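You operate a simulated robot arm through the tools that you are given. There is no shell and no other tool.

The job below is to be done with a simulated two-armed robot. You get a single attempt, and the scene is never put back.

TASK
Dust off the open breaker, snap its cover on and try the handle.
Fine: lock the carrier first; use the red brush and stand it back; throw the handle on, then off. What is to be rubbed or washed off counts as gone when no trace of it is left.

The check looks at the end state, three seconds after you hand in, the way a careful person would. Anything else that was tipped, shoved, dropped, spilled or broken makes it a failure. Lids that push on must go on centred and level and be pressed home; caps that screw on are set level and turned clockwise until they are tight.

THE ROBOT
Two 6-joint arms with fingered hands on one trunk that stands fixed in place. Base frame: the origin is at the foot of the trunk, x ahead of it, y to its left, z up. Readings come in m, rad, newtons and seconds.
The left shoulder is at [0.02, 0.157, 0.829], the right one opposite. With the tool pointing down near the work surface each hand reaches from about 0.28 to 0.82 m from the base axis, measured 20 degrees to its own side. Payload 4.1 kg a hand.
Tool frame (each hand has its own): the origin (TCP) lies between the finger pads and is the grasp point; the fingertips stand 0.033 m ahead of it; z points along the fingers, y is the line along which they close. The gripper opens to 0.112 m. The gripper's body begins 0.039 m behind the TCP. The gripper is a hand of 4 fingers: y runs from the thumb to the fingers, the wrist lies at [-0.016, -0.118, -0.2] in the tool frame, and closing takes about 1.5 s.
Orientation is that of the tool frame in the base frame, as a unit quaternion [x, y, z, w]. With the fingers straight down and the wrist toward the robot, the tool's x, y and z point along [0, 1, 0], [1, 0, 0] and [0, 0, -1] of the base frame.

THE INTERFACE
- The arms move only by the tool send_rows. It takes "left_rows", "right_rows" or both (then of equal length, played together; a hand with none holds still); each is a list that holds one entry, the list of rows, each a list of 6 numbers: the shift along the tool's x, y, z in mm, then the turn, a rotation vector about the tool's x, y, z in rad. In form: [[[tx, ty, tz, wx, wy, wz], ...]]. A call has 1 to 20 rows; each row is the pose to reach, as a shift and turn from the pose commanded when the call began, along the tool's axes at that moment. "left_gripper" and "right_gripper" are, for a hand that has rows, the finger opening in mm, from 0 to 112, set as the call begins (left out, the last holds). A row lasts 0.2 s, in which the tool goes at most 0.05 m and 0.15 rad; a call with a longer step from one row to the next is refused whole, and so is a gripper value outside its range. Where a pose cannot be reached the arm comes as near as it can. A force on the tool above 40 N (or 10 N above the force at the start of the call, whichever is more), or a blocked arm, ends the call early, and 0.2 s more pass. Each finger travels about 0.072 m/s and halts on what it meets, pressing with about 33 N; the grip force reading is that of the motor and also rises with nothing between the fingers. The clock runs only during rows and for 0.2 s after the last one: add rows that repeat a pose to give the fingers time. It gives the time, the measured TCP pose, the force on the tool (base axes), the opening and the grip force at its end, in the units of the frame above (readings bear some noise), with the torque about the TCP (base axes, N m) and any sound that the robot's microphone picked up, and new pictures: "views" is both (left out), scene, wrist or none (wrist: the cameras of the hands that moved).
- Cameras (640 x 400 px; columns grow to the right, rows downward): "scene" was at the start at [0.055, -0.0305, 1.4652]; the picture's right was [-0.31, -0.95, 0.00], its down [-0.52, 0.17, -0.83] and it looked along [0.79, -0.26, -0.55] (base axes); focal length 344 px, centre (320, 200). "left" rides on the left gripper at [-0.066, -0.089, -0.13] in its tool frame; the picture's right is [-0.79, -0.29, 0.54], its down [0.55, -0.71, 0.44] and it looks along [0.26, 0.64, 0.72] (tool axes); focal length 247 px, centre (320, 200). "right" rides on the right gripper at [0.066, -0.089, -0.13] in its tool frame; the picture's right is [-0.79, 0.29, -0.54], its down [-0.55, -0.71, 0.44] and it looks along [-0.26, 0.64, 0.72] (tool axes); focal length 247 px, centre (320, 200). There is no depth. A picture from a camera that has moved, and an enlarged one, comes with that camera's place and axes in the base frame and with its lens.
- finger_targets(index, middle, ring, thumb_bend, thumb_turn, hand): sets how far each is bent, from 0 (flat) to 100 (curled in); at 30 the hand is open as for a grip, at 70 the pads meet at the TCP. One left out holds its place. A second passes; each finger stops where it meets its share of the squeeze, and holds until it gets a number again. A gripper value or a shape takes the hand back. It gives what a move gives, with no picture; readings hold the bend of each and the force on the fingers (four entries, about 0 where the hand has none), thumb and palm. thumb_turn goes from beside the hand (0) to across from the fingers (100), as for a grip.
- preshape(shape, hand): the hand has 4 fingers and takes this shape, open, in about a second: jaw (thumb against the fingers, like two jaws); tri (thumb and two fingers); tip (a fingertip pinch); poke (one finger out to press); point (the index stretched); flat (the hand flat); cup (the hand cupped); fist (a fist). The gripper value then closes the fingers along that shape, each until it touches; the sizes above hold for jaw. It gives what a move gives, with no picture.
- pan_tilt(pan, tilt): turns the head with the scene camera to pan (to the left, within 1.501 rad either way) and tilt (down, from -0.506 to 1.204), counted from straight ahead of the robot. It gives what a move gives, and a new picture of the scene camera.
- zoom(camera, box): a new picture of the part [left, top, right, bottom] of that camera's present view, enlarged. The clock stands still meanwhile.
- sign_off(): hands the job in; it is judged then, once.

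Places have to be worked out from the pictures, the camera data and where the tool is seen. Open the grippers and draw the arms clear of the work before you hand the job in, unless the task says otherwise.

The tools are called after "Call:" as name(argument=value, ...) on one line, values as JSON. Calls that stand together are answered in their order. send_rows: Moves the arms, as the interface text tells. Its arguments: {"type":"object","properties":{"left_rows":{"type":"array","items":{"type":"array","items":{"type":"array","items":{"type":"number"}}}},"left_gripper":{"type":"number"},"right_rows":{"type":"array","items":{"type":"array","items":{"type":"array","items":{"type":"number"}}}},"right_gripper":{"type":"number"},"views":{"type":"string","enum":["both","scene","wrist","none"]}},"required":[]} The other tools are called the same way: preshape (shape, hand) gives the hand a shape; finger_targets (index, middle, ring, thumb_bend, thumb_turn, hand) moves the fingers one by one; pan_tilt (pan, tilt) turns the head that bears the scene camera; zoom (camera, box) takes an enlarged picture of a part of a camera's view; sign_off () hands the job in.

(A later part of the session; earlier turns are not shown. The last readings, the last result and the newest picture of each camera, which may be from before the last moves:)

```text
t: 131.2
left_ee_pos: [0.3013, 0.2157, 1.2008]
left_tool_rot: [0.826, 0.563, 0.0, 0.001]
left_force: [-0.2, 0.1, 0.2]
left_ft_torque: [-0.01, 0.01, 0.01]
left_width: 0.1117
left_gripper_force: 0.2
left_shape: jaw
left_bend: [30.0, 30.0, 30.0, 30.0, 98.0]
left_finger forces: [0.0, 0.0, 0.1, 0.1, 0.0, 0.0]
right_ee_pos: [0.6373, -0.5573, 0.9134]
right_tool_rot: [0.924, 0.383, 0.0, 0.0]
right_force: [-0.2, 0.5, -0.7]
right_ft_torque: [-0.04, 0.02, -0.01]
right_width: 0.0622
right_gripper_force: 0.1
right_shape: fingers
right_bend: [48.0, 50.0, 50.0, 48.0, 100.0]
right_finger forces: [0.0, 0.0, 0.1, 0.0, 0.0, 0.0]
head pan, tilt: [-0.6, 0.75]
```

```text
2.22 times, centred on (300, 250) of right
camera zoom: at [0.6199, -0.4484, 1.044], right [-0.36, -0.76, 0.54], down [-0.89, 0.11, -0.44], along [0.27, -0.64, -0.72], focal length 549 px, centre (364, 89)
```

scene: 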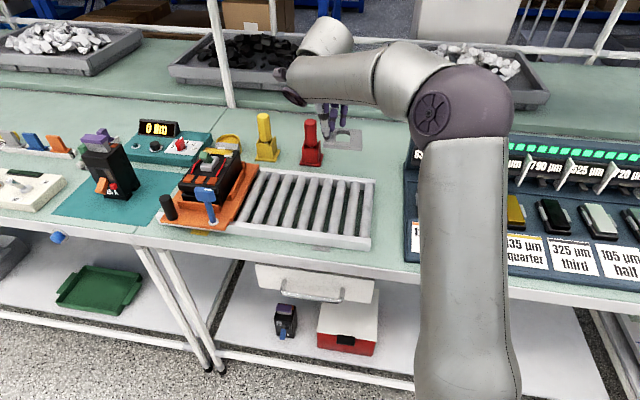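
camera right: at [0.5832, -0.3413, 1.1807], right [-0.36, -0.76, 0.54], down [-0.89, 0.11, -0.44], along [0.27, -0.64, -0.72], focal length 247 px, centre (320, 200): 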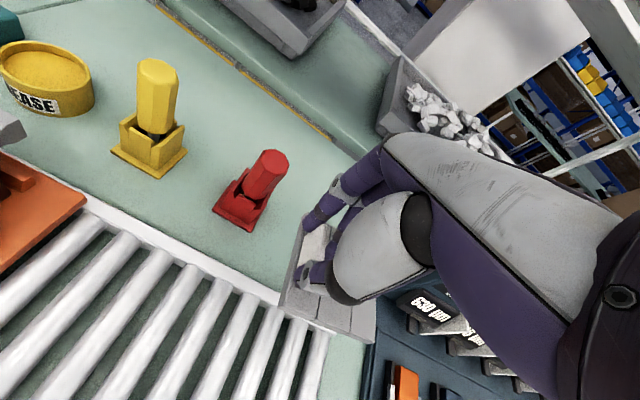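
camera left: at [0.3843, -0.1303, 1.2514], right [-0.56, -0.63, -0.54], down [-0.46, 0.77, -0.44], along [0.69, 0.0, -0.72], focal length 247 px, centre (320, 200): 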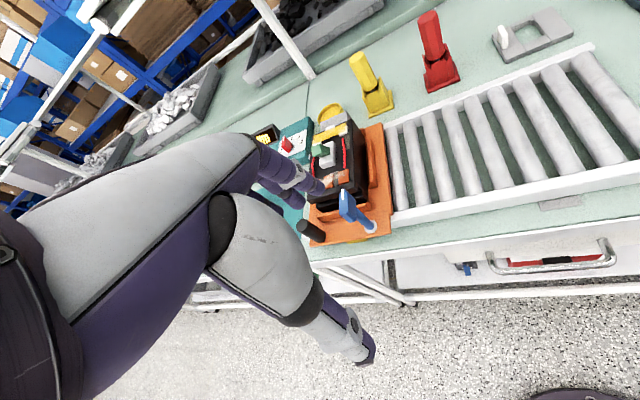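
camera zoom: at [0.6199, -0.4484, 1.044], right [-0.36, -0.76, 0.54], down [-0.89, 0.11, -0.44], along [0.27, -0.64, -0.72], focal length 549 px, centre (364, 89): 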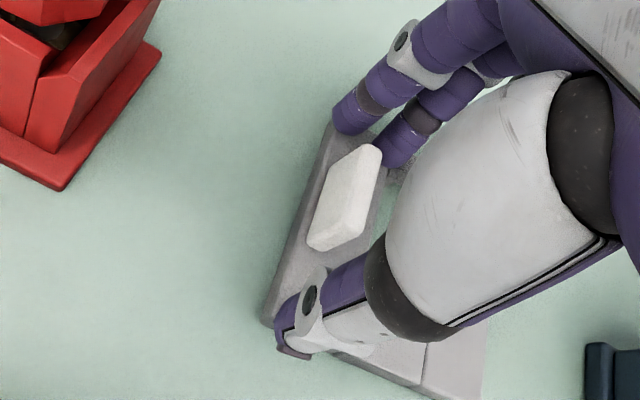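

Tab released, cover flat on the table. Now raise a bit, roll the hand +13° about the closing axis, and lower again onto the tab.

Call:
send_rows(right_rows=[[[0, 0, -12, 0, 0, 0], [-4, 0, -15, 0, 0.11, 0], [-7.5, 0, -15, 0, 0.227, 0], [-7.5, 0, -8, 0, 0.227, 0], [-7.5, 0, -2.5, 0, 0.227, 0]]], views="none")

Call:
zoom(camera="right", box=[200, 160, 400, 340])

Call:
zoom(camera="scene", box=[320, 120, 400, 190])

```text
t: 132.4
left_ee_pos: [0.3022, 0.2158, 1.2012]
left_tool_rot: [0.826, 0.564, 0.0, 0.0]
left_force: [0.0, -0.8, 0.5]
left_ft_torque: [0.0, 0.03, 0.07]
left_width: 0.1117
left_gripper_force: 0.0
left_shape: jaw
left_bend: [30.0, 30.0, 30.0, 30.0, 98.0]
left_finger forces: [0.1, 0.0, 0.1, 0.1, 0.1, 0.1]
right_ee_pos: [0.6302, -0.5637, 0.9156]
right_tool_rot: [0.918, 0.379, 0.105, -0.043]
right_force: [-0.3, 0.3, -0.6]
right_ft_torque: [0.0, -0.01, 0.01]
right_width: 0.0627
right_gripper_force: 0.1
right_shape: fingers
right_bend: [48.0, 50.0, 50.0, 48.0, 100.0]
right_finger forces: [0.0, 0.0, 0.0, 0.1, 0.0, 0.0]
head pan, tilt: [-0.6, 0.75]
```

```text
2.22 times, centred on (300, 250) of right
camera zoom: at [0.5924, -0.4764, 1.0572], right [-0.43, -0.83, 0.35], down [-0.81, 0.19, -0.55], along [0.39, -0.52, -0.76], focal length 549 px, centre (364, 89)
```

zoom: 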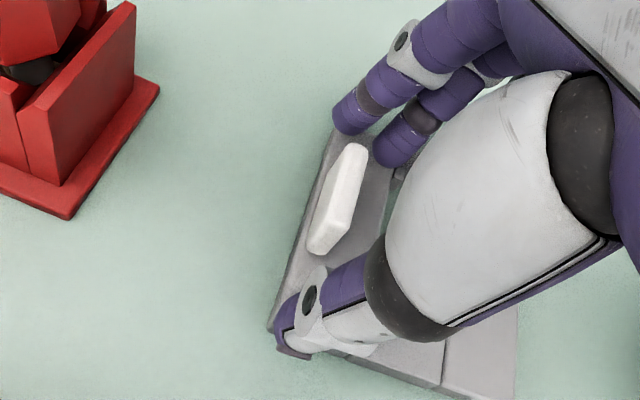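

```text
5.71 times, centred on (360, 155) of scene
camera zoom: at [0.0389, -0.0499, 1.4509], right [-0.56, -0.83, 0.0], down [-0.56, 0.39, -0.73], along [0.6, -0.41, -0.68], focal length 1965 px, centre (91, 457)
```

zoom: 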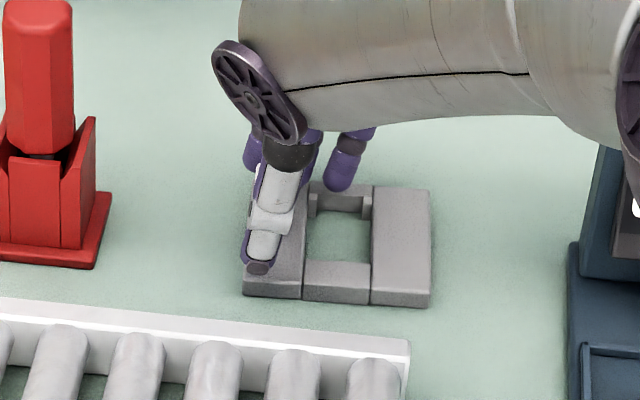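

The rolled hand straddles the tab well. Close index and thumb.

Call:
finger_targets(hand="right", index=78, thumb_bend=78)

Call:
send_rows(right_rows=[[[0.7, 0, -3, 0, 0, 0], [1.6, 0, -7, 0, 0, 0], [2.7, 0, -12, 0, 0, 0], [2.7, 0, -12, 0, 0, 0]]], views="none")

Call:
zoom(camera="scene", box=[320, 120, 400, 190])

Call:
zoom(camera="right", box=[200, 160, 400, 340])

```text
t: 133.4
left_ee_pos: [0.3021, 0.2156, 1.2016]
left_tool_rot: [0.826, 0.563, 0.0, 0.0]
left_force: [-0.1, 0.1, -0.2]
left_ft_torque: [0.0, 0.02, 0.0]
left_width: 0.1118
left_gripper_force: 0.1
left_shape: jaw
left_bend: [30.0, 30.0, 30.0, 30.0, 98.0]
left_finger forces: [0.0, 0.0, 0.0, 0.1, 0.0, 0.0]
right_ee_pos: [0.6316, -0.5631, 0.9159]
right_tool_rot: [0.918, 0.38, 0.105, -0.043]
right_force: [-1.0, 0.2, 1.0]
right_ft_torque: [0.0, -0.02, 0.02]
right_width: 0.0293
right_gripper_force: 15.6
right_shape: fingers
right_bend: [56.0, 50.0, 50.0, 67.0, 100.0]
right_finger forces: [15.2, 0.1, 0.0, 0.0, 15.9, 0.0]
head pan, tilt: [-0.6, 0.75]
```

```text
t: 134.4
left_ee_pos: [0.3001, 0.2158, 1.2018]
left_tool_rot: [0.826, 0.563, 0.0, 0.0]
left_force: [-0.3, 0.2, -0.4]
left_ft_torque: [-0.03, -0.02, 0.0]
left_width: 0.1121
left_gripper_force: 0.1
left_shape: jaw
left_bend: [30.0, 30.0, 30.0, 30.0, 98.0]
left_finger forces: [0.0, 0.1, 0.1, 0.0, 0.0, 0.1]
right_ee_pos: [0.6313, -0.5642, 0.9274]
right_tool_rot: [0.918, 0.379, 0.104, -0.043]
right_force: [-0.3, -0.2, -0.8]
right_ft_torque: [0.02, 0.02, -0.01]
right_width: 0.0294
right_gripper_force: 16.3
right_shape: fingers
right_bend: [56.0, 50.0, 50.0, 67.0, 100.0]
right_finger forces: [15.6, 0.1, 0.0, 0.0, 15.5, 0.1]
head pan, tilt: [-0.6, 0.75]
```

```text
5.71 times, centred on (360, 155) of scene
camera zoom: at [0.0389, -0.0499, 1.4509], right [-0.56, -0.83, 0.0], down [-0.56, 0.39, -0.73], along [0.6, -0.41, -0.68], focal length 1965 px, centre (91, 457)
```

zoom: 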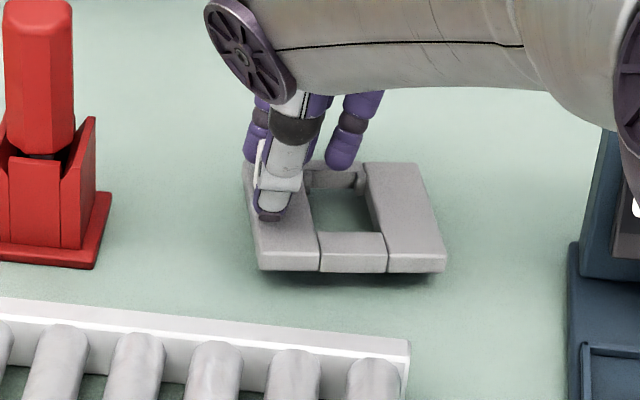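

```text
2.22 times, centred on (300, 250) of right
camera zoom: at [0.5929, -0.4765, 1.0694], right [-0.43, -0.83, 0.35], down [-0.81, 0.19, -0.55], along [0.39, -0.52, -0.76], focal length 549 px, centre (364, 89)
```

zoom: 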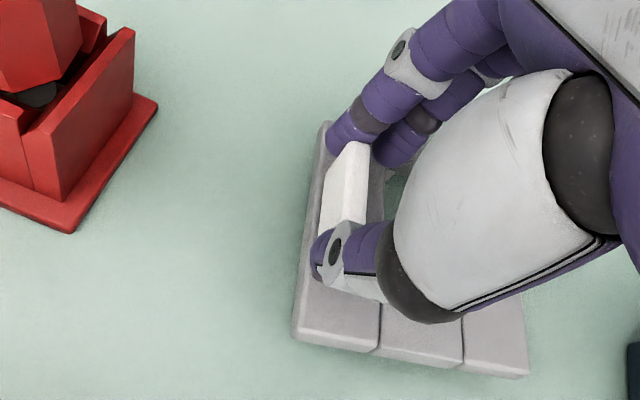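

Grip is firmer (15 N each) but the tab aligned itself ~13° to the hand with some droop; I'll compensate in the placing pose. Carry it up and back again to measure.

Call:
send_rows(right_rows=[[[5.5, 0, -24, 0, 0, 0], [11, 0, -49, 0, 0, 0], [25, -24, -64, 0, 0, 0], [42, -48, -79, 0, 0, 0], [60, -72, -93, 0, 0, 0], [78, -96, -108, 0, 0, 0], [78, -96, -108, 0, 0, 0]]], views="none")

Call:
zoom(camera="scene", box=[325, 85, 405, 155])

Call:
zoom(camera="right", box=[250, 190, 400, 340])

```text
t: 136.0
left_ee_pos: [0.3, 0.2153, 1.2019]
left_tool_rot: [0.827, 0.563, 0.0, 0.0]
left_force: [0.6, 1.0, -0.1]
left_ft_torque: [0.01, 0.06, -0.01]
left_width: 0.1118
left_gripper_force: 0.1
left_shape: jaw
left_bend: [30.0, 30.0, 30.0, 30.0, 98.0]
left_finger forces: [0.0, 0.1, 0.1, 0.0, 0.0, 0.0]
right_ee_pos: [0.6011, -0.4588, 1.0525]
right_tool_rot: [0.918, 0.379, 0.105, -0.043]
right_force: [0.2, -0.5, 0.4]
right_ft_torque: [0.0, 0.02, -0.01]
right_width: 0.0294
right_gripper_force: 15.5
right_shape: fingers
right_bend: [56.0, 50.0, 50.0, 67.0, 100.0]
right_finger forces: [15.7, 0.1, 0.0, 0.0, 15.6, 0.1]
head pan, tilt: [-0.6, 0.75]
```

```text
5.71 times, centred on (365, 120) of scene
camera zoom: at [0.039, -0.05, 1.4508], right [-0.56, -0.83, 0.0], down [-0.56, 0.39, -0.73], along [0.6, -0.41, -0.68], focal length 1965 px, centre (63, 657)
```

zoom: 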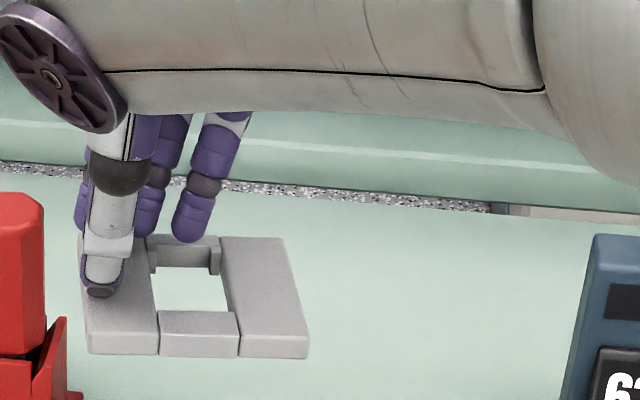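

```text
2.67 times, centred on (325, 265) of right
camera zoom: at [0.5625, -0.3709, 1.1931], right [-0.43, -0.83, 0.35], down [-0.81, 0.19, -0.55], along [0.39, -0.52, -0.76], focal length 659 px, centre (307, 27)
```

zoom: 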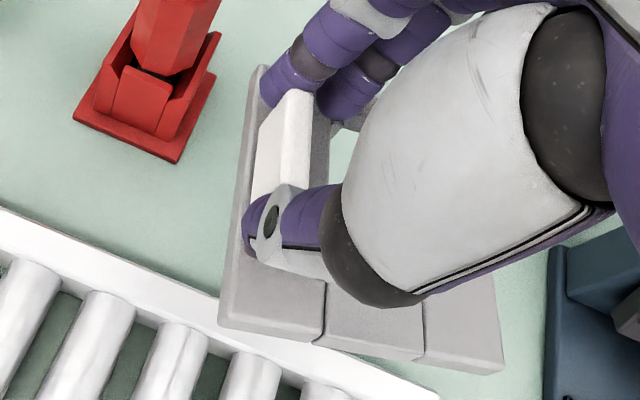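

Cover yaw is about −30.6° (14.5° off the hand), centre (−29,+22) mm from the TCP, right side drooping ~5°. So at the seat the hand must be at yaw ≈ −60°. First step toward the breaker: (0.62,-0.30,1.065) while turning.

Call:
send_rows(right_rows=[[[31, -25, 4, -0.007, 0, 0.032], [62, -50, 8, -0.015, 0, 0.063], [94, -74, 12, -0.022, 0, 0.095], [125, -99, 16, -0.029, 0, 0.127], [125, -99, 16, -0.029, 0, 0.127]]], views="scene")

```text
t: 137.2
left_ee_pos: [0.3002, 0.2171, 1.2006]
left_tool_rot: [0.826, 0.564, 0.001, 0.0]
left_force: [-0.1, 0.3, 0.9]
left_ft_torque: [0.01, -0.01, -0.02]
left_width: 0.1116
left_gripper_force: 0.1
left_shape: jaw
left_bend: [30.0, 30.0, 30.0, 30.0, 98.0]
left_finger forces: [0.0, 0.2, 0.0, 0.0, 0.0, 0.0]
right_ee_pos: [0.6194, -0.3013, 1.0619]
right_tool_rot: [0.941, 0.318, 0.107, -0.037]
right_force: [-0.3, -0.4, -0.4]
right_ft_torque: [-0.01, -0.04, 0.02]
right_width: 0.0293
right_gripper_force: 15.3
right_shape: fingers
right_bend: [56.0, 50.0, 50.0, 67.0, 100.0]
right_finger forces: [15.6, 0.0, 0.0, 0.1, 15.6, 0.1]
head pan, tilt: [-0.6, 0.75]
```

scene: 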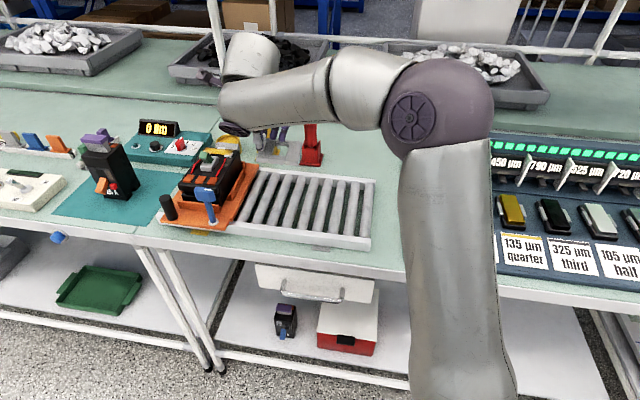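

On track. Next, halfway toward the hover point above the breaker, then check clearance over the handle.

Call:
send_rows(right_rows=[[[30, -8, 7, -0.005, 0, 0.023], [59, -16, 14, -0.011, 0, 0.046], [89, -24, 22, -0.016, 0, 0.069], [89, -24, 22, -0.016, 0, 0.069]]], views="wrist")

Call:
zoom(camera="scene", box=[170, 100, 310, 210])

```text
t: 138.2
left_ee_pos: [0.3018, 0.2169, 1.2018]
left_tool_rot: [0.826, 0.564, 0.0, 0.0]
left_force: [-1.2, 0.5, 0.1]
left_ft_torque: [0.0, -0.01, -0.01]
left_width: 0.1118
left_gripper_force: 0.0
left_shape: jaw
left_bend: [30.0, 30.0, 30.0, 30.0, 98.0]
left_finger forces: [0.0, 0.0, 0.0, 0.0, 0.1, 0.0]
right_ee_pos: [0.6794, -0.2242, 1.0608]
right_tool_rot: [0.952, 0.285, 0.109, -0.032]
right_force: [0.3, 0.6, -0.2]
right_ft_torque: [0.01, 0.0, -0.01]
right_width: 0.0294
right_gripper_force: 15.5
right_shape: fingers
right_bend: [56.0, 50.0, 50.0, 67.0, 100.0]
right_finger forces: [15.4, 0.1, 0.1, 0.0, 15.5, 0.1]
head pan, tilt: [-0.6, 0.75]
camera right: at [0.6591, -0.1305, 1.2037], right [-0.59, -0.73, 0.35], down [-0.76, 0.35, -0.55], along [0.28, -0.59, -0.76], focal length 247 px, centre (320, 200)
```

right: 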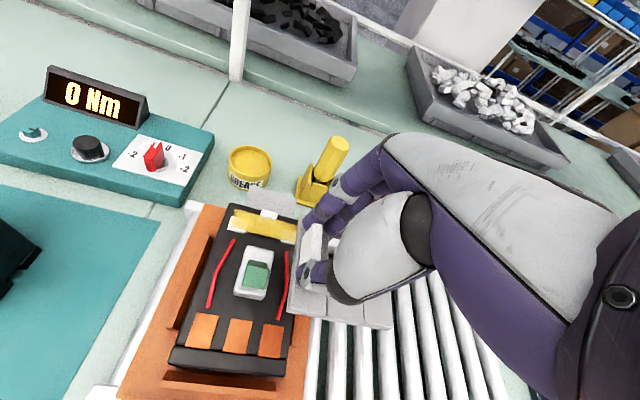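

```text
3.64 times, centred on (240, 155) of scene
camera zoom: at [0.0388, -0.05, 1.4509], right [-0.56, -0.83, 0.0], down [-0.56, 0.39, -0.73], along [0.6, -0.41, -0.68], focal length 1250 px, centre (611, 364)
```

zoom: 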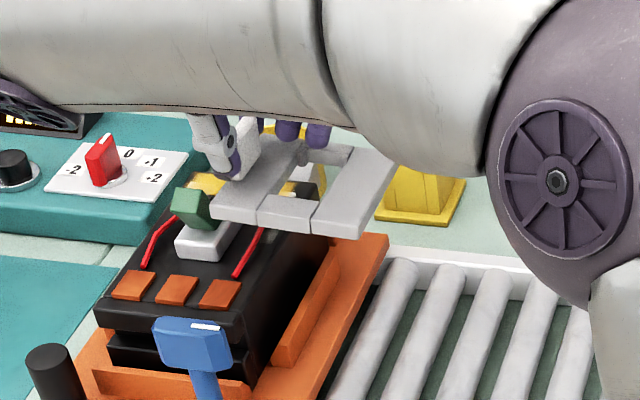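

Clear view: the cover hovers right of the handle, well above the body. I'll zoom in to measure the cover's orientation against the breaker.

Call:
zoom(camera="scene", box=[210, 125, 290, 190])

Call:
zoom(camera="right", box=[170, 190, 410, 390])

```text
6.15 times, centred on (250, 158) of scene
camera zoom: at [0.0388, -0.05, 1.4509], right [-0.56, -0.83, 0.0], down [-0.56, 0.39, -0.73], along [0.6, -0.41, -0.68], focal length 2116 px, centre (751, 462)
```

zoom: 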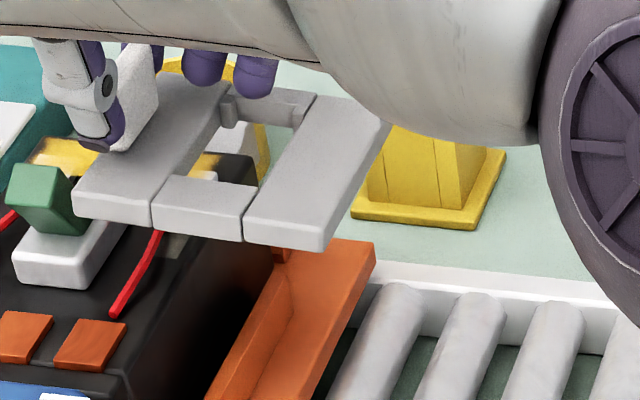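

```text
2.00 times, centred on (290, 290) of right
camera zoom: at [0.6591, -0.1305, 1.2037], right [-0.59, -0.73, 0.35], down [-0.76, 0.35, -0.55], along [0.28, -0.59, -0.76], focal length 494 px, centre (380, 20)
```

zoom: 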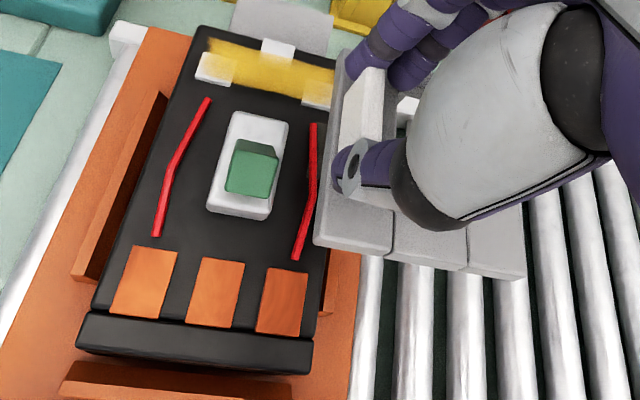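

Reconciling both cameras: cover centre is (−30,+9) mm from the TCP, yaw +14.8°, its underside ~48 mm below TCP; box centre ≈(0.709,-0.199), breaker yaw ≈ −44.5°. I move to hover: TCP (0.730,-0.1755,1.057), hand yaw −59°.

Call:
send_rows(right_rows=[[[22, -4, 6, -0.003, 0, 0.015], [44, -8, 13, -0.007, 0, 0.03], [67, -13, 19, -0.01, 0, 0.044], [67, -13, 19, -0.01, 0, 0.044]]], views="wrist")

Call:
zoom(camera="scene", box=[170, 120, 270, 200])

Call:
zoom(camera="right", box=[200, 160, 420, 360])

```text
t: 139.2
left_ee_pos: [0.3007, 0.2161, 1.2011]
left_tool_rot: [0.826, 0.563, 0.0, 0.0]
left_force: [-0.8, 0.0, 0.4]
left_ft_torque: [0.03, -0.04, 0.02]
left_width: 0.1119
left_gripper_force: 0.1
left_shape: jaw
left_bend: [30.0, 30.0, 30.0, 30.0, 98.0]
left_finger forces: [0.0, 0.1, 0.1, 0.0, 0.0, 0.0]
right_ee_pos: [0.7283, -0.1737, 1.0594]
right_tool_rot: [0.958, 0.265, 0.108, -0.03]
right_force: [-3.1, -1.6, -0.4]
right_ft_torque: [-0.09, 0.04, 0.03]
right_width: 0.0292
right_gripper_force: 16.9
right_shape: fingers
right_bend: [55.0, 50.0, 50.0, 68.0, 100.0]
right_finger forces: [16.1, 0.5, 0.1, 0.0, 16.2, 0.0]
head pan, tilt: [-0.6, 0.75]
camera right: at [0.7131, -0.0809, 1.2012], right [-0.62, -0.7, 0.35], down [-0.74, 0.38, -0.55], along [0.25, -0.6, -0.76], focal length 247 px, centre (320, 200)
```

right: 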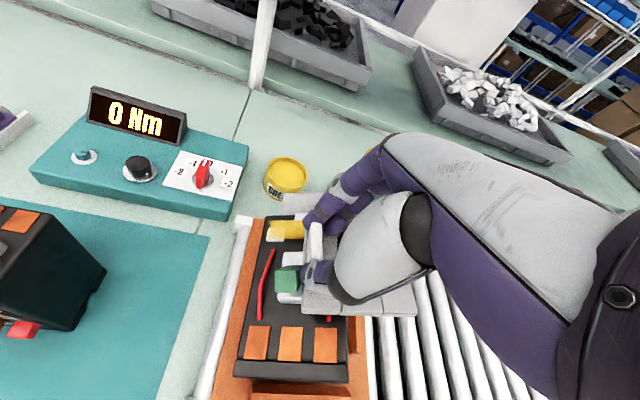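

```text
5.00 times, centred on (220, 160) of scene
camera zoom: at [0.0387, -0.05, 1.4509], right [-0.56, -0.83, 0.0], down [-0.56, 0.39, -0.73], along [0.6, -0.41, -0.68], focal length 1719 px, centre (820, 400)
```

zoom: 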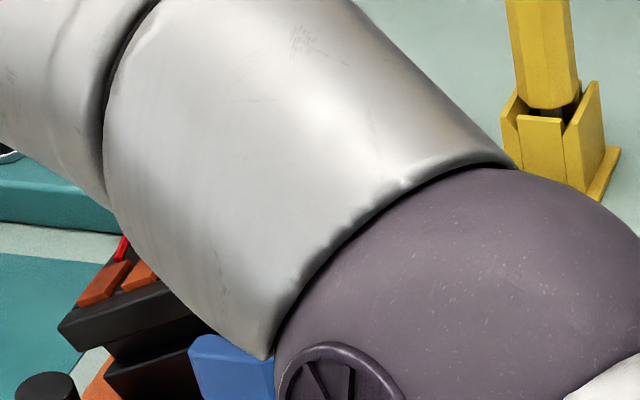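

```text
2.00 times, centred on (310, 260) of right
camera zoom: at [0.7131, -0.0809, 1.2012], right [-0.62, -0.7, 0.35], down [-0.74, 0.38, -0.55], along [0.25, -0.6, -0.76], focal length 494 px, centre (340, 80)
```

zoom: 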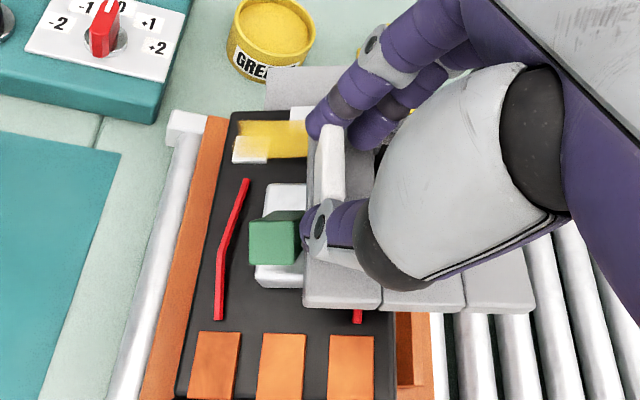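

The cover's left edge is lightly touching the handle (3.5 N sideways) — the handle is taller (~1.00–1.01) than I assumed and leans toward the robot. I'll back off right and near, and rise a bit; then check the left camera for a useful view.

Call:
send_rows(right_rows=[[[-8, 0, -1, 0, 0, 0], [-14, -5, -8, 0, 0, 0], [-14, -8, -16, 0, 0, 0], [-14, -8, -16, 0, 0, 0]]], views="wrist")

Call:
zoom(camera="left", box=[280, 0, 480, 130])

Call:
zoom(camera="right", box=[200, 160, 420, 360])

```text
t: 140.2
left_ee_pos: [0.301, 0.2169, 1.2008]
left_tool_rot: [0.826, 0.563, 0.0, 0.0]
left_force: [0.0, -0.9, 0.8]
left_ft_torque: [-0.01, 0.02, 0.0]
left_width: 0.1121
left_gripper_force: 0.0
left_shape: jaw
left_bend: [30.0, 30.0, 30.0, 30.0, 98.0]
left_finger forces: [0.0, 0.0, 0.0, 0.1, 0.0, 0.1]
right_ee_pos: [0.7096, -0.1775, 1.0728]
right_tool_rot: [0.958, 0.263, 0.109, -0.031]
right_force: [-1.6, -2.4, -0.8]
right_ft_torque: [-0.12, 0.13, -0.02]
right_width: 0.0291
right_gripper_force: 16.8
right_shape: fingers
right_bend: [55.0, 50.0, 50.0, 68.0, 100.0]
right_finger forces: [16.0, 1.0, 0.0, 0.1, 15.9, 0.1]
head pan, tilt: [-0.6, 0.75]
camera right: at [0.6932, -0.0832, 1.2132], right [-0.62, -0.7, 0.35], down [-0.74, 0.38, -0.55], along [0.25, -0.6, -0.76], focal length 247 px, centre (320, 200)
```

right: 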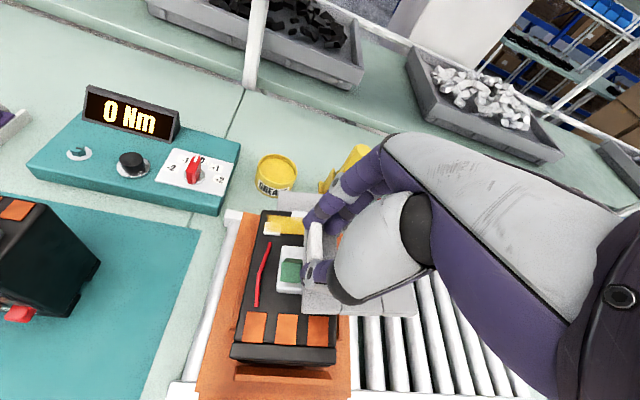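

```text
3.08 times, centred on (380, 65) of left
camera zoom: at [0.1949, 0.188, 1.3316], right [-0.56, -0.63, -0.54], down [-0.46, 0.77, -0.44], along [0.69, 0.01, -0.72], focal length 760 px, centre (135, 615)
```

zoom: 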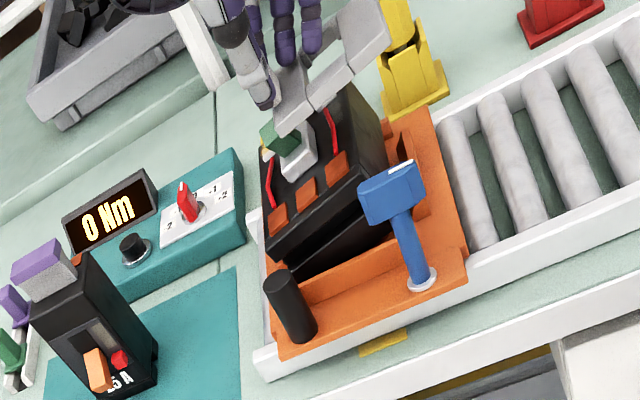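

```text
2.00 times, centred on (310, 260) of right
camera zoom: at [0.6932, -0.0832, 1.2132], right [-0.62, -0.7, 0.35], down [-0.74, 0.38, -0.55], along [0.25, -0.6, -0.76], focal length 494 px, centre (340, 80)
```

zoom: 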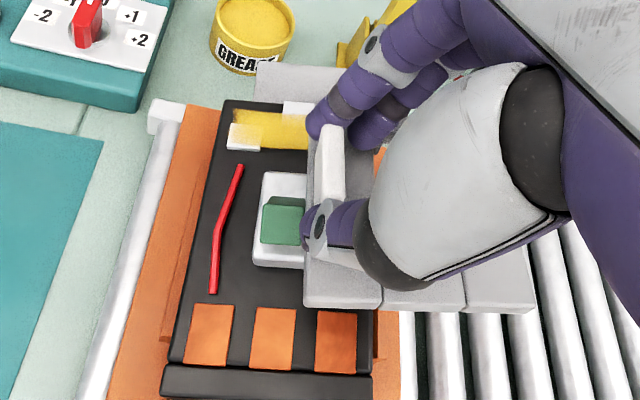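

The left camera has a great view from the near-left. Let me zoom it onto the cover and handle.

Call:
zoom(camera="left", box=[345, 10, 435, 80])

```text
5.71 times, centred on (390, 45) of left
camera zoom: at [0.1949, 0.188, 1.3316], right [-0.56, -0.63, -0.54], down [-0.46, 0.77, -0.44], along [0.69, 0.01, -0.72], focal length 1411 px, centre (-80, 1086)
```

zoom: 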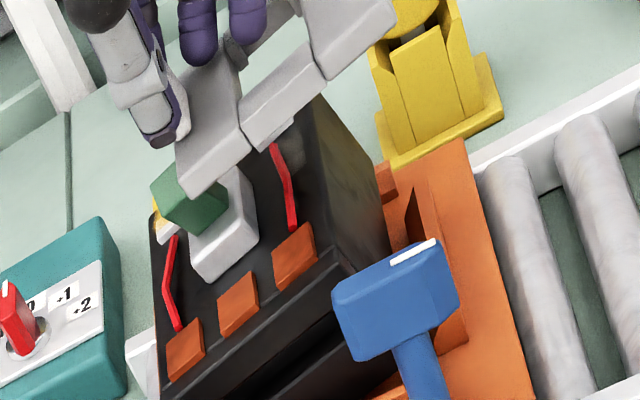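

I'll re-read the forces at rest to see if there is still contact.

Call:
send_rows(right_rows=[[[0, 0, 0, 0, 0, 0]]], views="none")

```text
t: 140.6
left_ee_pos: [0.301, 0.2166, 1.2015]
left_tool_rot: [0.826, 0.564, 0.0, 0.0]
left_force: [-1.0, -0.8, 0.2]
left_ft_torque: [0.02, 0.0, 0.03]
left_width: 0.1117
left_gripper_force: 0.1
left_shape: jaw
left_bend: [30.0, 30.0, 30.0, 30.0, 98.0]
left_finger forces: [0.1, 0.1, 0.0, 0.1, 0.1, 0.0]
right_ee_pos: [0.7099, -0.1765, 1.0706]
right_tool_rot: [0.958, 0.263, 0.11, -0.03]
right_force: [-2.8, -2.3, 0.2]
right_ft_torque: [-0.08, 0.11, 0.0]
right_width: 0.0292
right_gripper_force: 16.5
right_shape: fingers
right_bend: [55.0, 50.0, 50.0, 68.0, 100.0]
right_finger forces: [15.9, 1.1, 0.0, 0.1, 16.1, 0.0]
head pan, tilt: [-0.6, 0.75]
```

There is a steady 3.6 N push at the cover's left edge, 37 mm below TCP. I need a closer look at the handle and cover edge.

Call:
zoom(camera="right", box=[260, 220, 350, 320])

Call:
zoom(camera="left", box=[350, 15, 410, 70])

```text
4.00 times, centred on (305, 270) of right
camera zoom: at [0.6933, -0.0832, 1.2131], right [-0.62, -0.7, 0.35], down [-0.74, 0.38, -0.55], along [0.25, -0.6, -0.76], focal length 988 px, centre (380, -80)
```

zoom: 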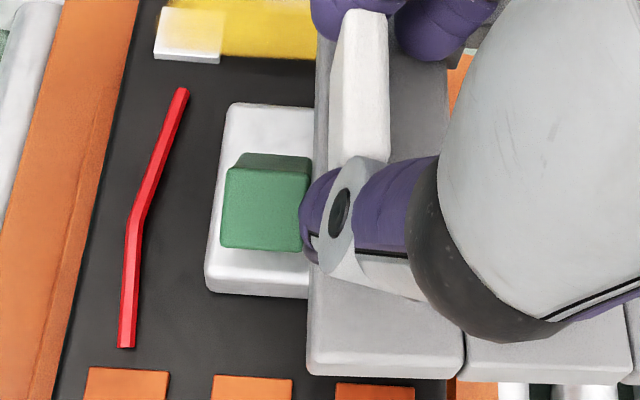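

```text
7.27 times, centred on (380, 42) of left
camera zoom: at [0.1949, 0.188, 1.3316], right [-0.56, -0.63, -0.54], down [-0.46, 0.77, -0.44], along [0.69, 0.01, -0.72], focal length 1796 px, centre (-116, 1346)
```

zoom: 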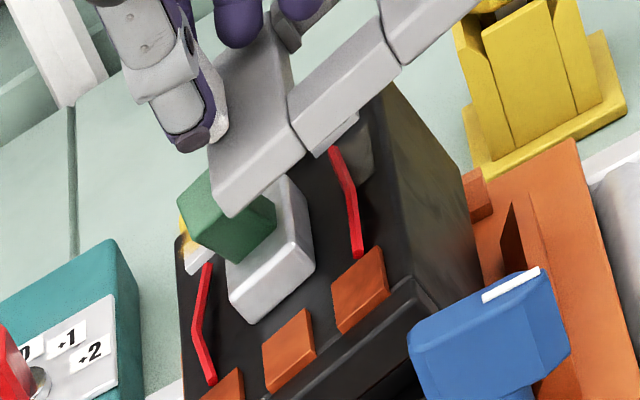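

Comparing views: the grease tin stays put but the breaker itself appears shifted left on the carrier (~14 mm now) — my cover pushed it via the handle. I must look carefully before doing anything else.

Call:
zoom(camera="left", box=[340, 20, 480, 130])

Call:
zoom(camera="right", box=[180, 190, 380, 400])

Call:
zoom(camera="scene", box=[140, 130, 280, 240])

```text
3.64 times, centred on (410, 75) of left
camera zoom: at [0.1949, 0.188, 1.3316], right [-0.56, -0.63, -0.54], down [-0.46, 0.77, -0.44], along [0.69, 0.01, -0.72], focal length 898 px, centre (-7, 654)
```

zoom: 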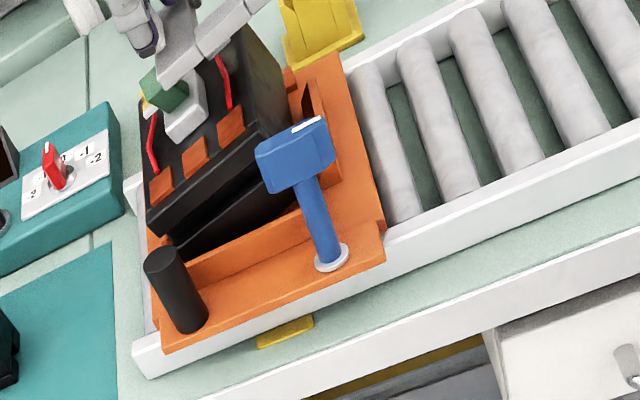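

```text
1.90 times, centred on (280, 295) of right
camera zoom: at [0.6933, -0.0832, 1.2131], right [-0.62, -0.7, 0.35], down [-0.74, 0.38, -0.55], along [0.25, -0.6, -0.76], focal length 470 px, centre (396, 19)
```

zoom: 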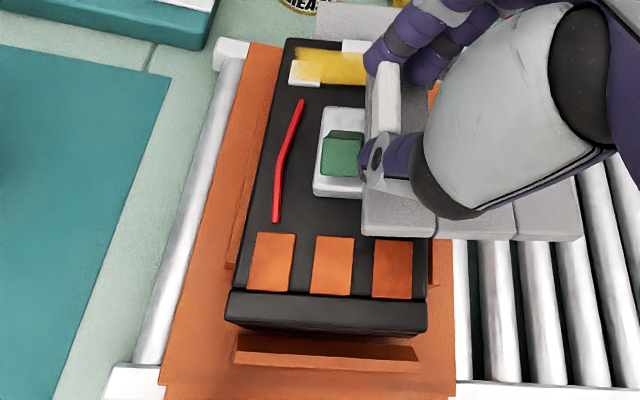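

```text
3.64 times, centred on (210, 185) of scene
camera zoom: at [0.0388, -0.05, 1.4509], right [-0.56, -0.83, 0.0], down [-0.56, 0.39, -0.73], along [0.6, -0.41, -0.68], focal length 1250 px, centre (720, 254)
```

zoom: 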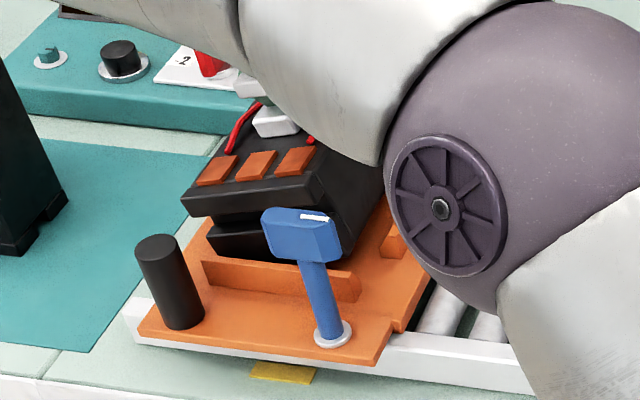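

The breaker has been tipped toward the left by my cover pushing on the handle and is leaning on the cover. I'll retreat to the right slowly so it settles back flat.

Call:
send_rows(right_rows=[[[-2, 0.5, -0.5, 0, 0, 0], [-5, 1.2, -1.1, 0, 0, 0], [-8, 2, -1.8, 0, 0, 0], [-11, 2.8, -2.5, 0, 0, 0], [-14, 3.6, -3.2, 0, 0, 0], [-17, 4.4, -3.9, 0, 0, 0], [-20, 5.2, -4.6, 0, 0, 0], [-23, 6, -5.2, 0, 0, 0], [-26, 6.7, -5.9, 0, 0, 0], [-29, 7.5, -6.6, 0, 0, 0], [-32, 8.3, -7.3, 0, 0, 0], [-36, 9.3, -8.2, 0, 0, 0]]], views="wrist")

Call:
zoom(camera="left", box=[340, 20, 480, 130])

Call:
zoom(camera="scene", box=[140, 130, 280, 240])

```text
t: 143.2
left_ee_pos: [0.3012, 0.2166, 1.2023]
left_tool_rot: [0.826, 0.564, 0.0, 0.0]
left_force: [-0.2, -0.2, 0.2]
left_ft_torque: [-0.03, -0.03, 0.03]
left_width: 0.1117
left_gripper_force: 0.1
left_shape: jaw
left_bend: [30.0, 30.0, 30.0, 30.0, 98.0]
left_finger forces: [0.0, 0.1, 0.1, 0.0, 0.1, 0.0]
right_ee_pos: [0.6821, -0.2047, 1.0705]
right_tool_rot: [0.958, 0.264, 0.11, -0.031]
right_force: [-0.9, -0.1, -0.7]
right_ft_torque: [0.0, -0.02, 0.01]
right_width: 0.0295
right_gripper_force: 16.5
right_shape: fingers
right_bend: [55.0, 50.0, 50.0, 68.0, 100.0]
right_finger forces: [16.5, 0.0, 0.0, 0.0, 16.4, 0.0]
head pan, tilt: [-0.6, 0.75]
camera right: at [0.6659, -0.1111, 1.2128], right [-0.62, -0.7, 0.35], down [-0.74, 0.38, -0.55], along [0.25, -0.6, -0.76], focal length 247 px, centre (320, 200)
```

right: 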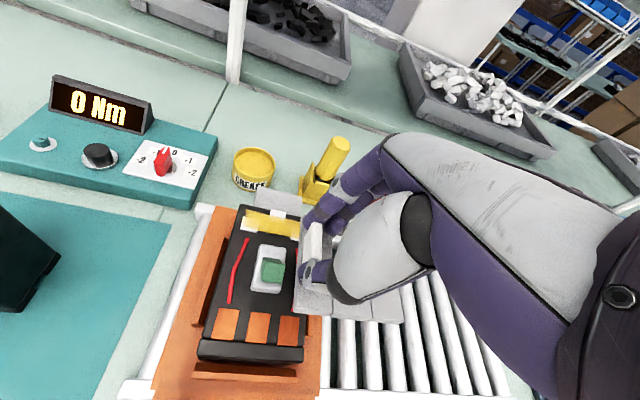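

```text
3.64 times, centred on (410, 75) of left
camera zoom: at [0.195, 0.1881, 1.3316], right [-0.56, -0.63, -0.54], down [-0.46, 0.77, -0.44], along [0.69, 0.01, -0.72], focal length 898 px, centre (-7, 654)
```

zoom: 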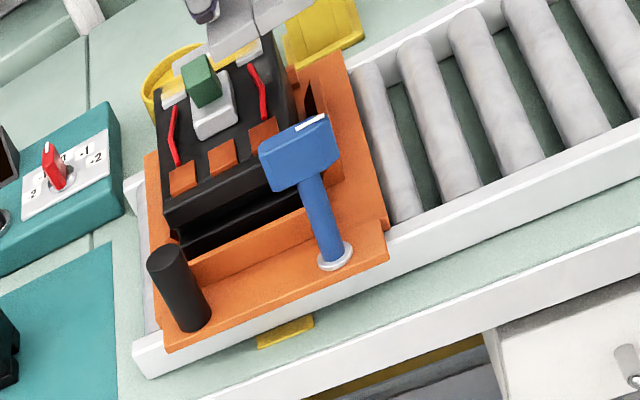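

```text
3.64 times, centred on (210, 185) of scene
camera zoom: at [0.039, -0.0499, 1.4509], right [-0.56, -0.83, 0.0], down [-0.56, 0.39, -0.73], along [0.6, -0.41, -0.68], focal length 1250 px, centre (720, 254)
```

zoom: 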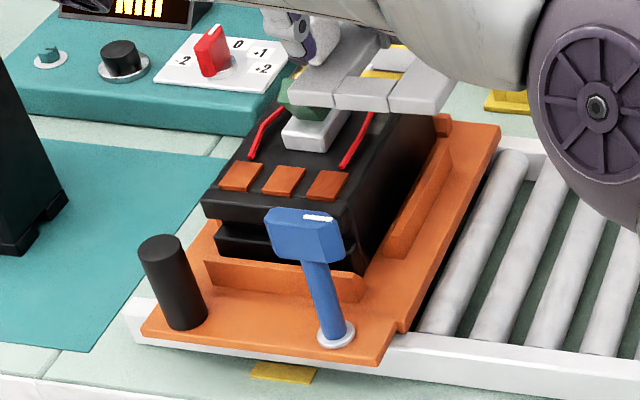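

The breaker settled back flat in its place. Now I measure the handle's true height with the left and right cameras.

Call:
zoom(camera="left", box=[370, 20, 440, 80])

Call:
zoom(camera="right", box=[210, 210, 330, 330])

Call:
zoom(camera="scene", box=[190, 130, 270, 190])

```text
6.67 times, centred on (405, 50) of left
camera zoom: at [0.195, 0.1881, 1.3316], right [-0.56, -0.63, -0.54], down [-0.46, 0.77, -0.44], along [0.69, 0.01, -0.72], focal length 1646 px, centre (-247, 1200)
```

zoom: 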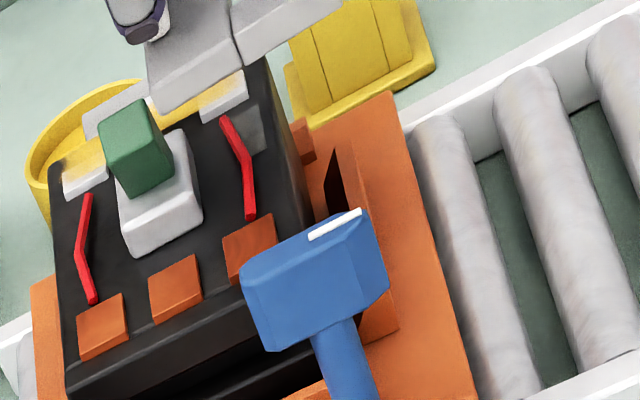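

```text
3.33 times, centred on (270, 270) of right
camera zoom: at [0.6659, -0.1111, 1.2128], right [-0.62, -0.7, 0.35], down [-0.74, 0.38, -0.55], along [0.25, -0.6, -0.76], focal length 823 px, centre (487, -33)
```

zoom: 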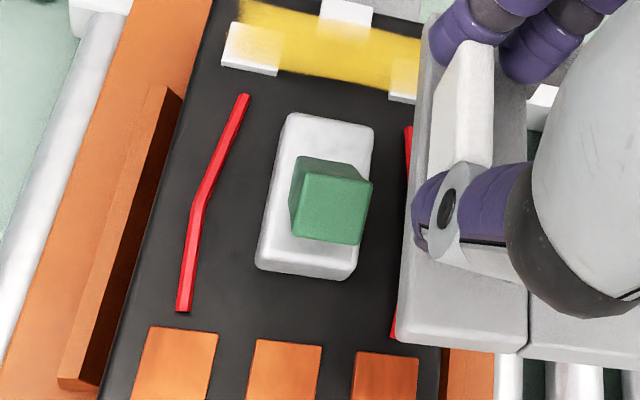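

```text
6.67 times, centred on (230, 160) of scene
camera zoom: at [0.039, -0.0499, 1.4509], right [-0.56, -0.83, 0.0], down [-0.56, 0.39, -0.73], along [0.6, -0.41, -0.68], focal length 2292 px, centre (920, 467)
```

zoom: 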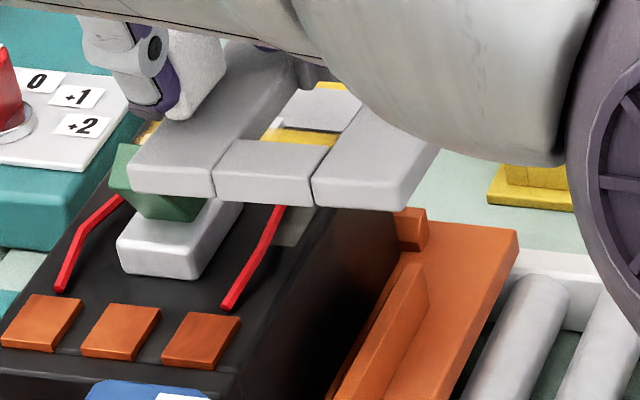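

Handle top reaches z≈1.011, so the cover needs its underside ≥1.015 when crossing. The cover is now right of it at the right depth; I'll raise 4 mm and ease left 24 mm, watching force.

Call:
send_rows(right_rows=[[[0.9, 0, -3.9, 0, 0, 0], [6.6, -1.5, -2.6, 0, 0, 0], [12.2, -2.9, -1.3, 0, 0, 0], [17.9, -4.4, 0, 0, 0, 0], [23.6, -5.8, 1.3, 0, 0, 0]]], views="none")

Call:
zoom(camera="left", box=[360, 10, 440, 80])

```text
t: 144.4
left_ee_pos: [0.3013, 0.2164, 1.2007]
left_tool_rot: [0.826, 0.563, 0.0, 0.0]
left_force: [0.1, -0.1, 0.4]
left_ft_torque: [0.0, -0.01, 0.0]
left_width: 0.1116
left_gripper_force: 0.1
left_shape: jaw
left_bend: [30.0, 30.0, 30.0, 30.0, 98.0]
left_finger forces: [0.0, 0.0, 0.0, 0.0, 0.1, 0.1]
right_ee_pos: [0.7, -0.1881, 1.0753]
right_tool_rot: [0.958, 0.263, 0.109, -0.031]
right_force: [0.5, 0.7, -0.2]
right_ft_torque: [0.01, -0.02, 0.0]
right_width: 0.0292
right_gripper_force: 16.7
right_shape: fingers
right_bend: [55.0, 50.0, 50.0, 68.0, 100.0]
right_finger forces: [16.4, 0.0, 0.0, 0.1, 16.4, 0.0]
head pan, tilt: [-0.6, 0.75]
```

```text
5.71 times, centred on (400, 45) of left
camera zoom: at [0.1949, 0.188, 1.3316], right [-0.56, -0.63, -0.54], down [-0.46, 0.77, -0.44], along [0.69, 0.01, -0.72], focal length 1411 px, centre (-137, 1086)
```

zoom: 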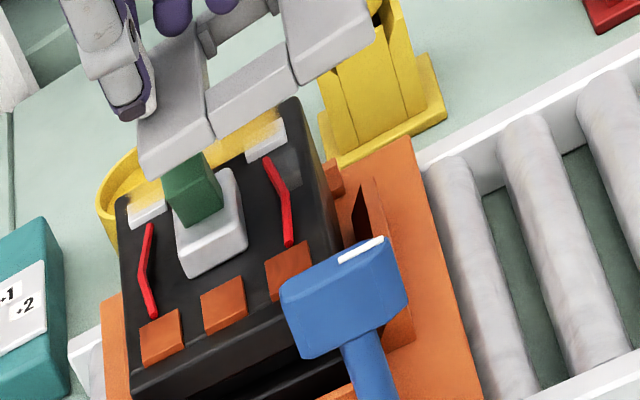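

No contact; the left block passes above the handle. Continue left 31 mm until the window is over the handle.

Call:
send_rows(right_rows=[[[5.7, -1.5, 1.3, 0, 0, 0], [11.3, -2.9, 2.6, 0, 0, 0], [17, -4.4, 3.9, 0, 0, 0], [22.7, -5.9, 5.2, 0, 0, 0], [29.3, -7.6, 6.7, 0, 0, 0]]], views="none")

Call:
zoom(camera="left", box=[360, 10, 440, 80])

Call:
zoom(camera="right", box=[200, 180, 380, 360])

```text
t: 145.6
left_ee_pos: [0.3014, 0.2151, 1.2015]
left_tool_rot: [0.826, 0.564, 0.0, 0.0]
left_force: [-0.1, 0.3, 0.2]
left_ft_torque: [0.02, -0.02, -0.05]
left_width: 0.1119
left_gripper_force: 0.2
left_shape: jaw
left_bend: [30.0, 30.0, 30.0, 30.0, 98.0]
left_finger forces: [0.1, 0.0, 0.0, 0.0, 0.1, 0.0]
right_ee_pos: [0.7216, -0.1669, 1.0759]
right_tool_rot: [0.958, 0.264, 0.109, -0.03]
right_force: [-0.3, 0.2, -0.5]
right_ft_torque: [0.04, 0.0, 0.02]
right_width: 0.0292
right_gripper_force: 16.7
right_shape: fingers
right_bend: [55.0, 50.0, 50.0, 68.0, 100.0]
right_finger forces: [16.4, 0.0, 0.0, 0.0, 16.3, 0.0]
head pan, tilt: [-0.6, 0.75]
```

```text
5.71 times, centred on (400, 45) of left
camera zoom: at [0.1948, 0.1879, 1.3316], right [-0.56, -0.63, -0.54], down [-0.46, 0.77, -0.44], along [0.69, 0.01, -0.72], focal length 1411 px, centre (-137, 1086)
```

zoom: 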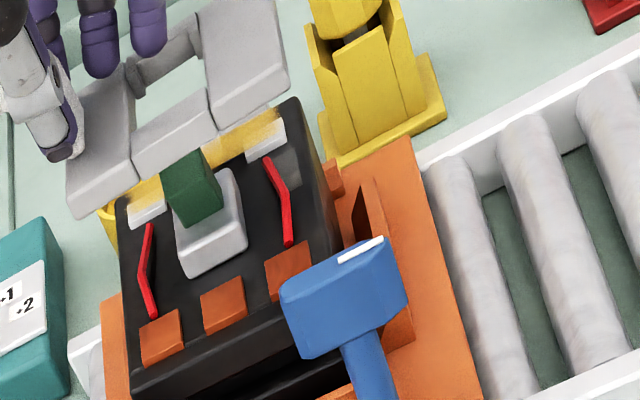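

```text
2.22 times, centred on (290, 270) of right
camera zoom: at [0.7056, -0.0729, 1.2169], right [-0.62, -0.7, 0.35], down [-0.74, 0.38, -0.55], along [0.25, -0.6, -0.76], focal length 549 px, centre (387, 44)
```

zoom: 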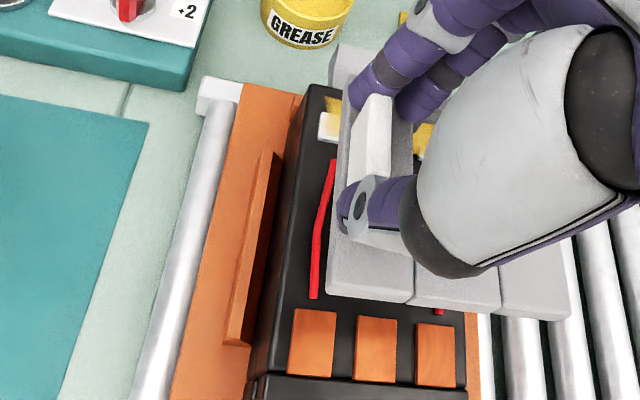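

The window is nearly over the handle; both cameras say it is still ~5 mm too far right. I'll shift 5.5 mm left and lower 5 mm (still above the handle).

Call:
send_rows(right_rows=[[[2, -0.7, 3, 0, 0, 0], [4.1, -1.3, 6.1, 0, 0, 0], [4.1, -1.3, 6.1, 0, 0, 0]]], views="none")

Call:
zoom(camera="left", box=[360, 10, 430, 70])

Call:
zoom(camera="right", box=[240, 190, 380, 330])

```text
t: 146.4
left_ee_pos: [0.3009, 0.2158, 1.2011]
left_tool_rot: [0.826, 0.563, 0.0, 0.0]
left_force: [-0.3, -0.1, 0.0]
left_ft_torque: [0.01, 0.04, 0.02]
left_width: 0.1115
left_gripper_force: 0.0
left_shape: jaw
left_bend: [30.0, 30.0, 30.0, 30.0, 98.0]
left_finger forces: [0.1, 0.0, 0.0, 0.0, 0.0, 0.1]
right_ee_pos: [0.7251, -0.1632, 1.0689]
right_tool_rot: [0.958, 0.264, 0.109, -0.03]
right_force: [-0.2, 0.6, -0.9]
right_ft_torque: [-0.01, -0.03, -0.02]
right_width: 0.0292
right_gripper_force: 16.5
right_shape: fingers
right_bend: [55.0, 50.0, 50.0, 68.0, 100.0]
right_finger forces: [16.3, 0.0, 0.0, 0.0, 16.4, 0.0]
head pan, tilt: [-0.6, 0.75]
```

```text
6.67 times, centred on (395, 40) of left
camera zoom: at [0.195, 0.188, 1.3316], right [-0.56, -0.63, -0.54], down [-0.46, 0.77, -0.44], along [0.69, 0.01, -0.72], focal length 1646 px, centre (-180, 1267)
```

zoom: 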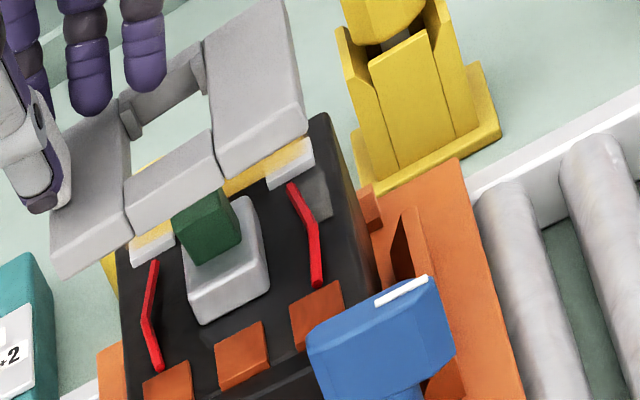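

```text
2.86 times, centred on (310, 260) of right
camera zoom: at [0.7094, -0.0685, 1.2111], right [-0.62, -0.7, 0.35], down [-0.74, 0.38, -0.55], along [0.25, -0.6, -0.76], focal length 706 px, centre (349, 29)
```

zoom: 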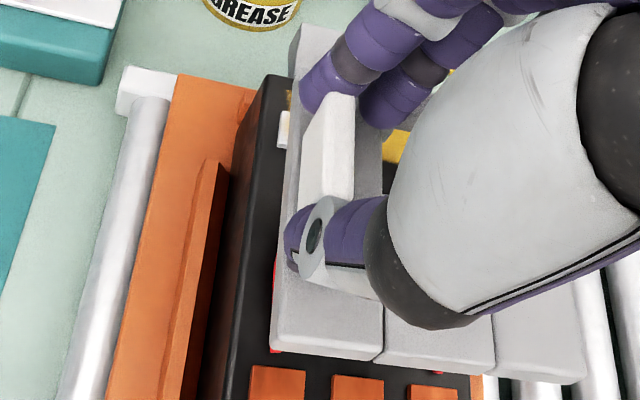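

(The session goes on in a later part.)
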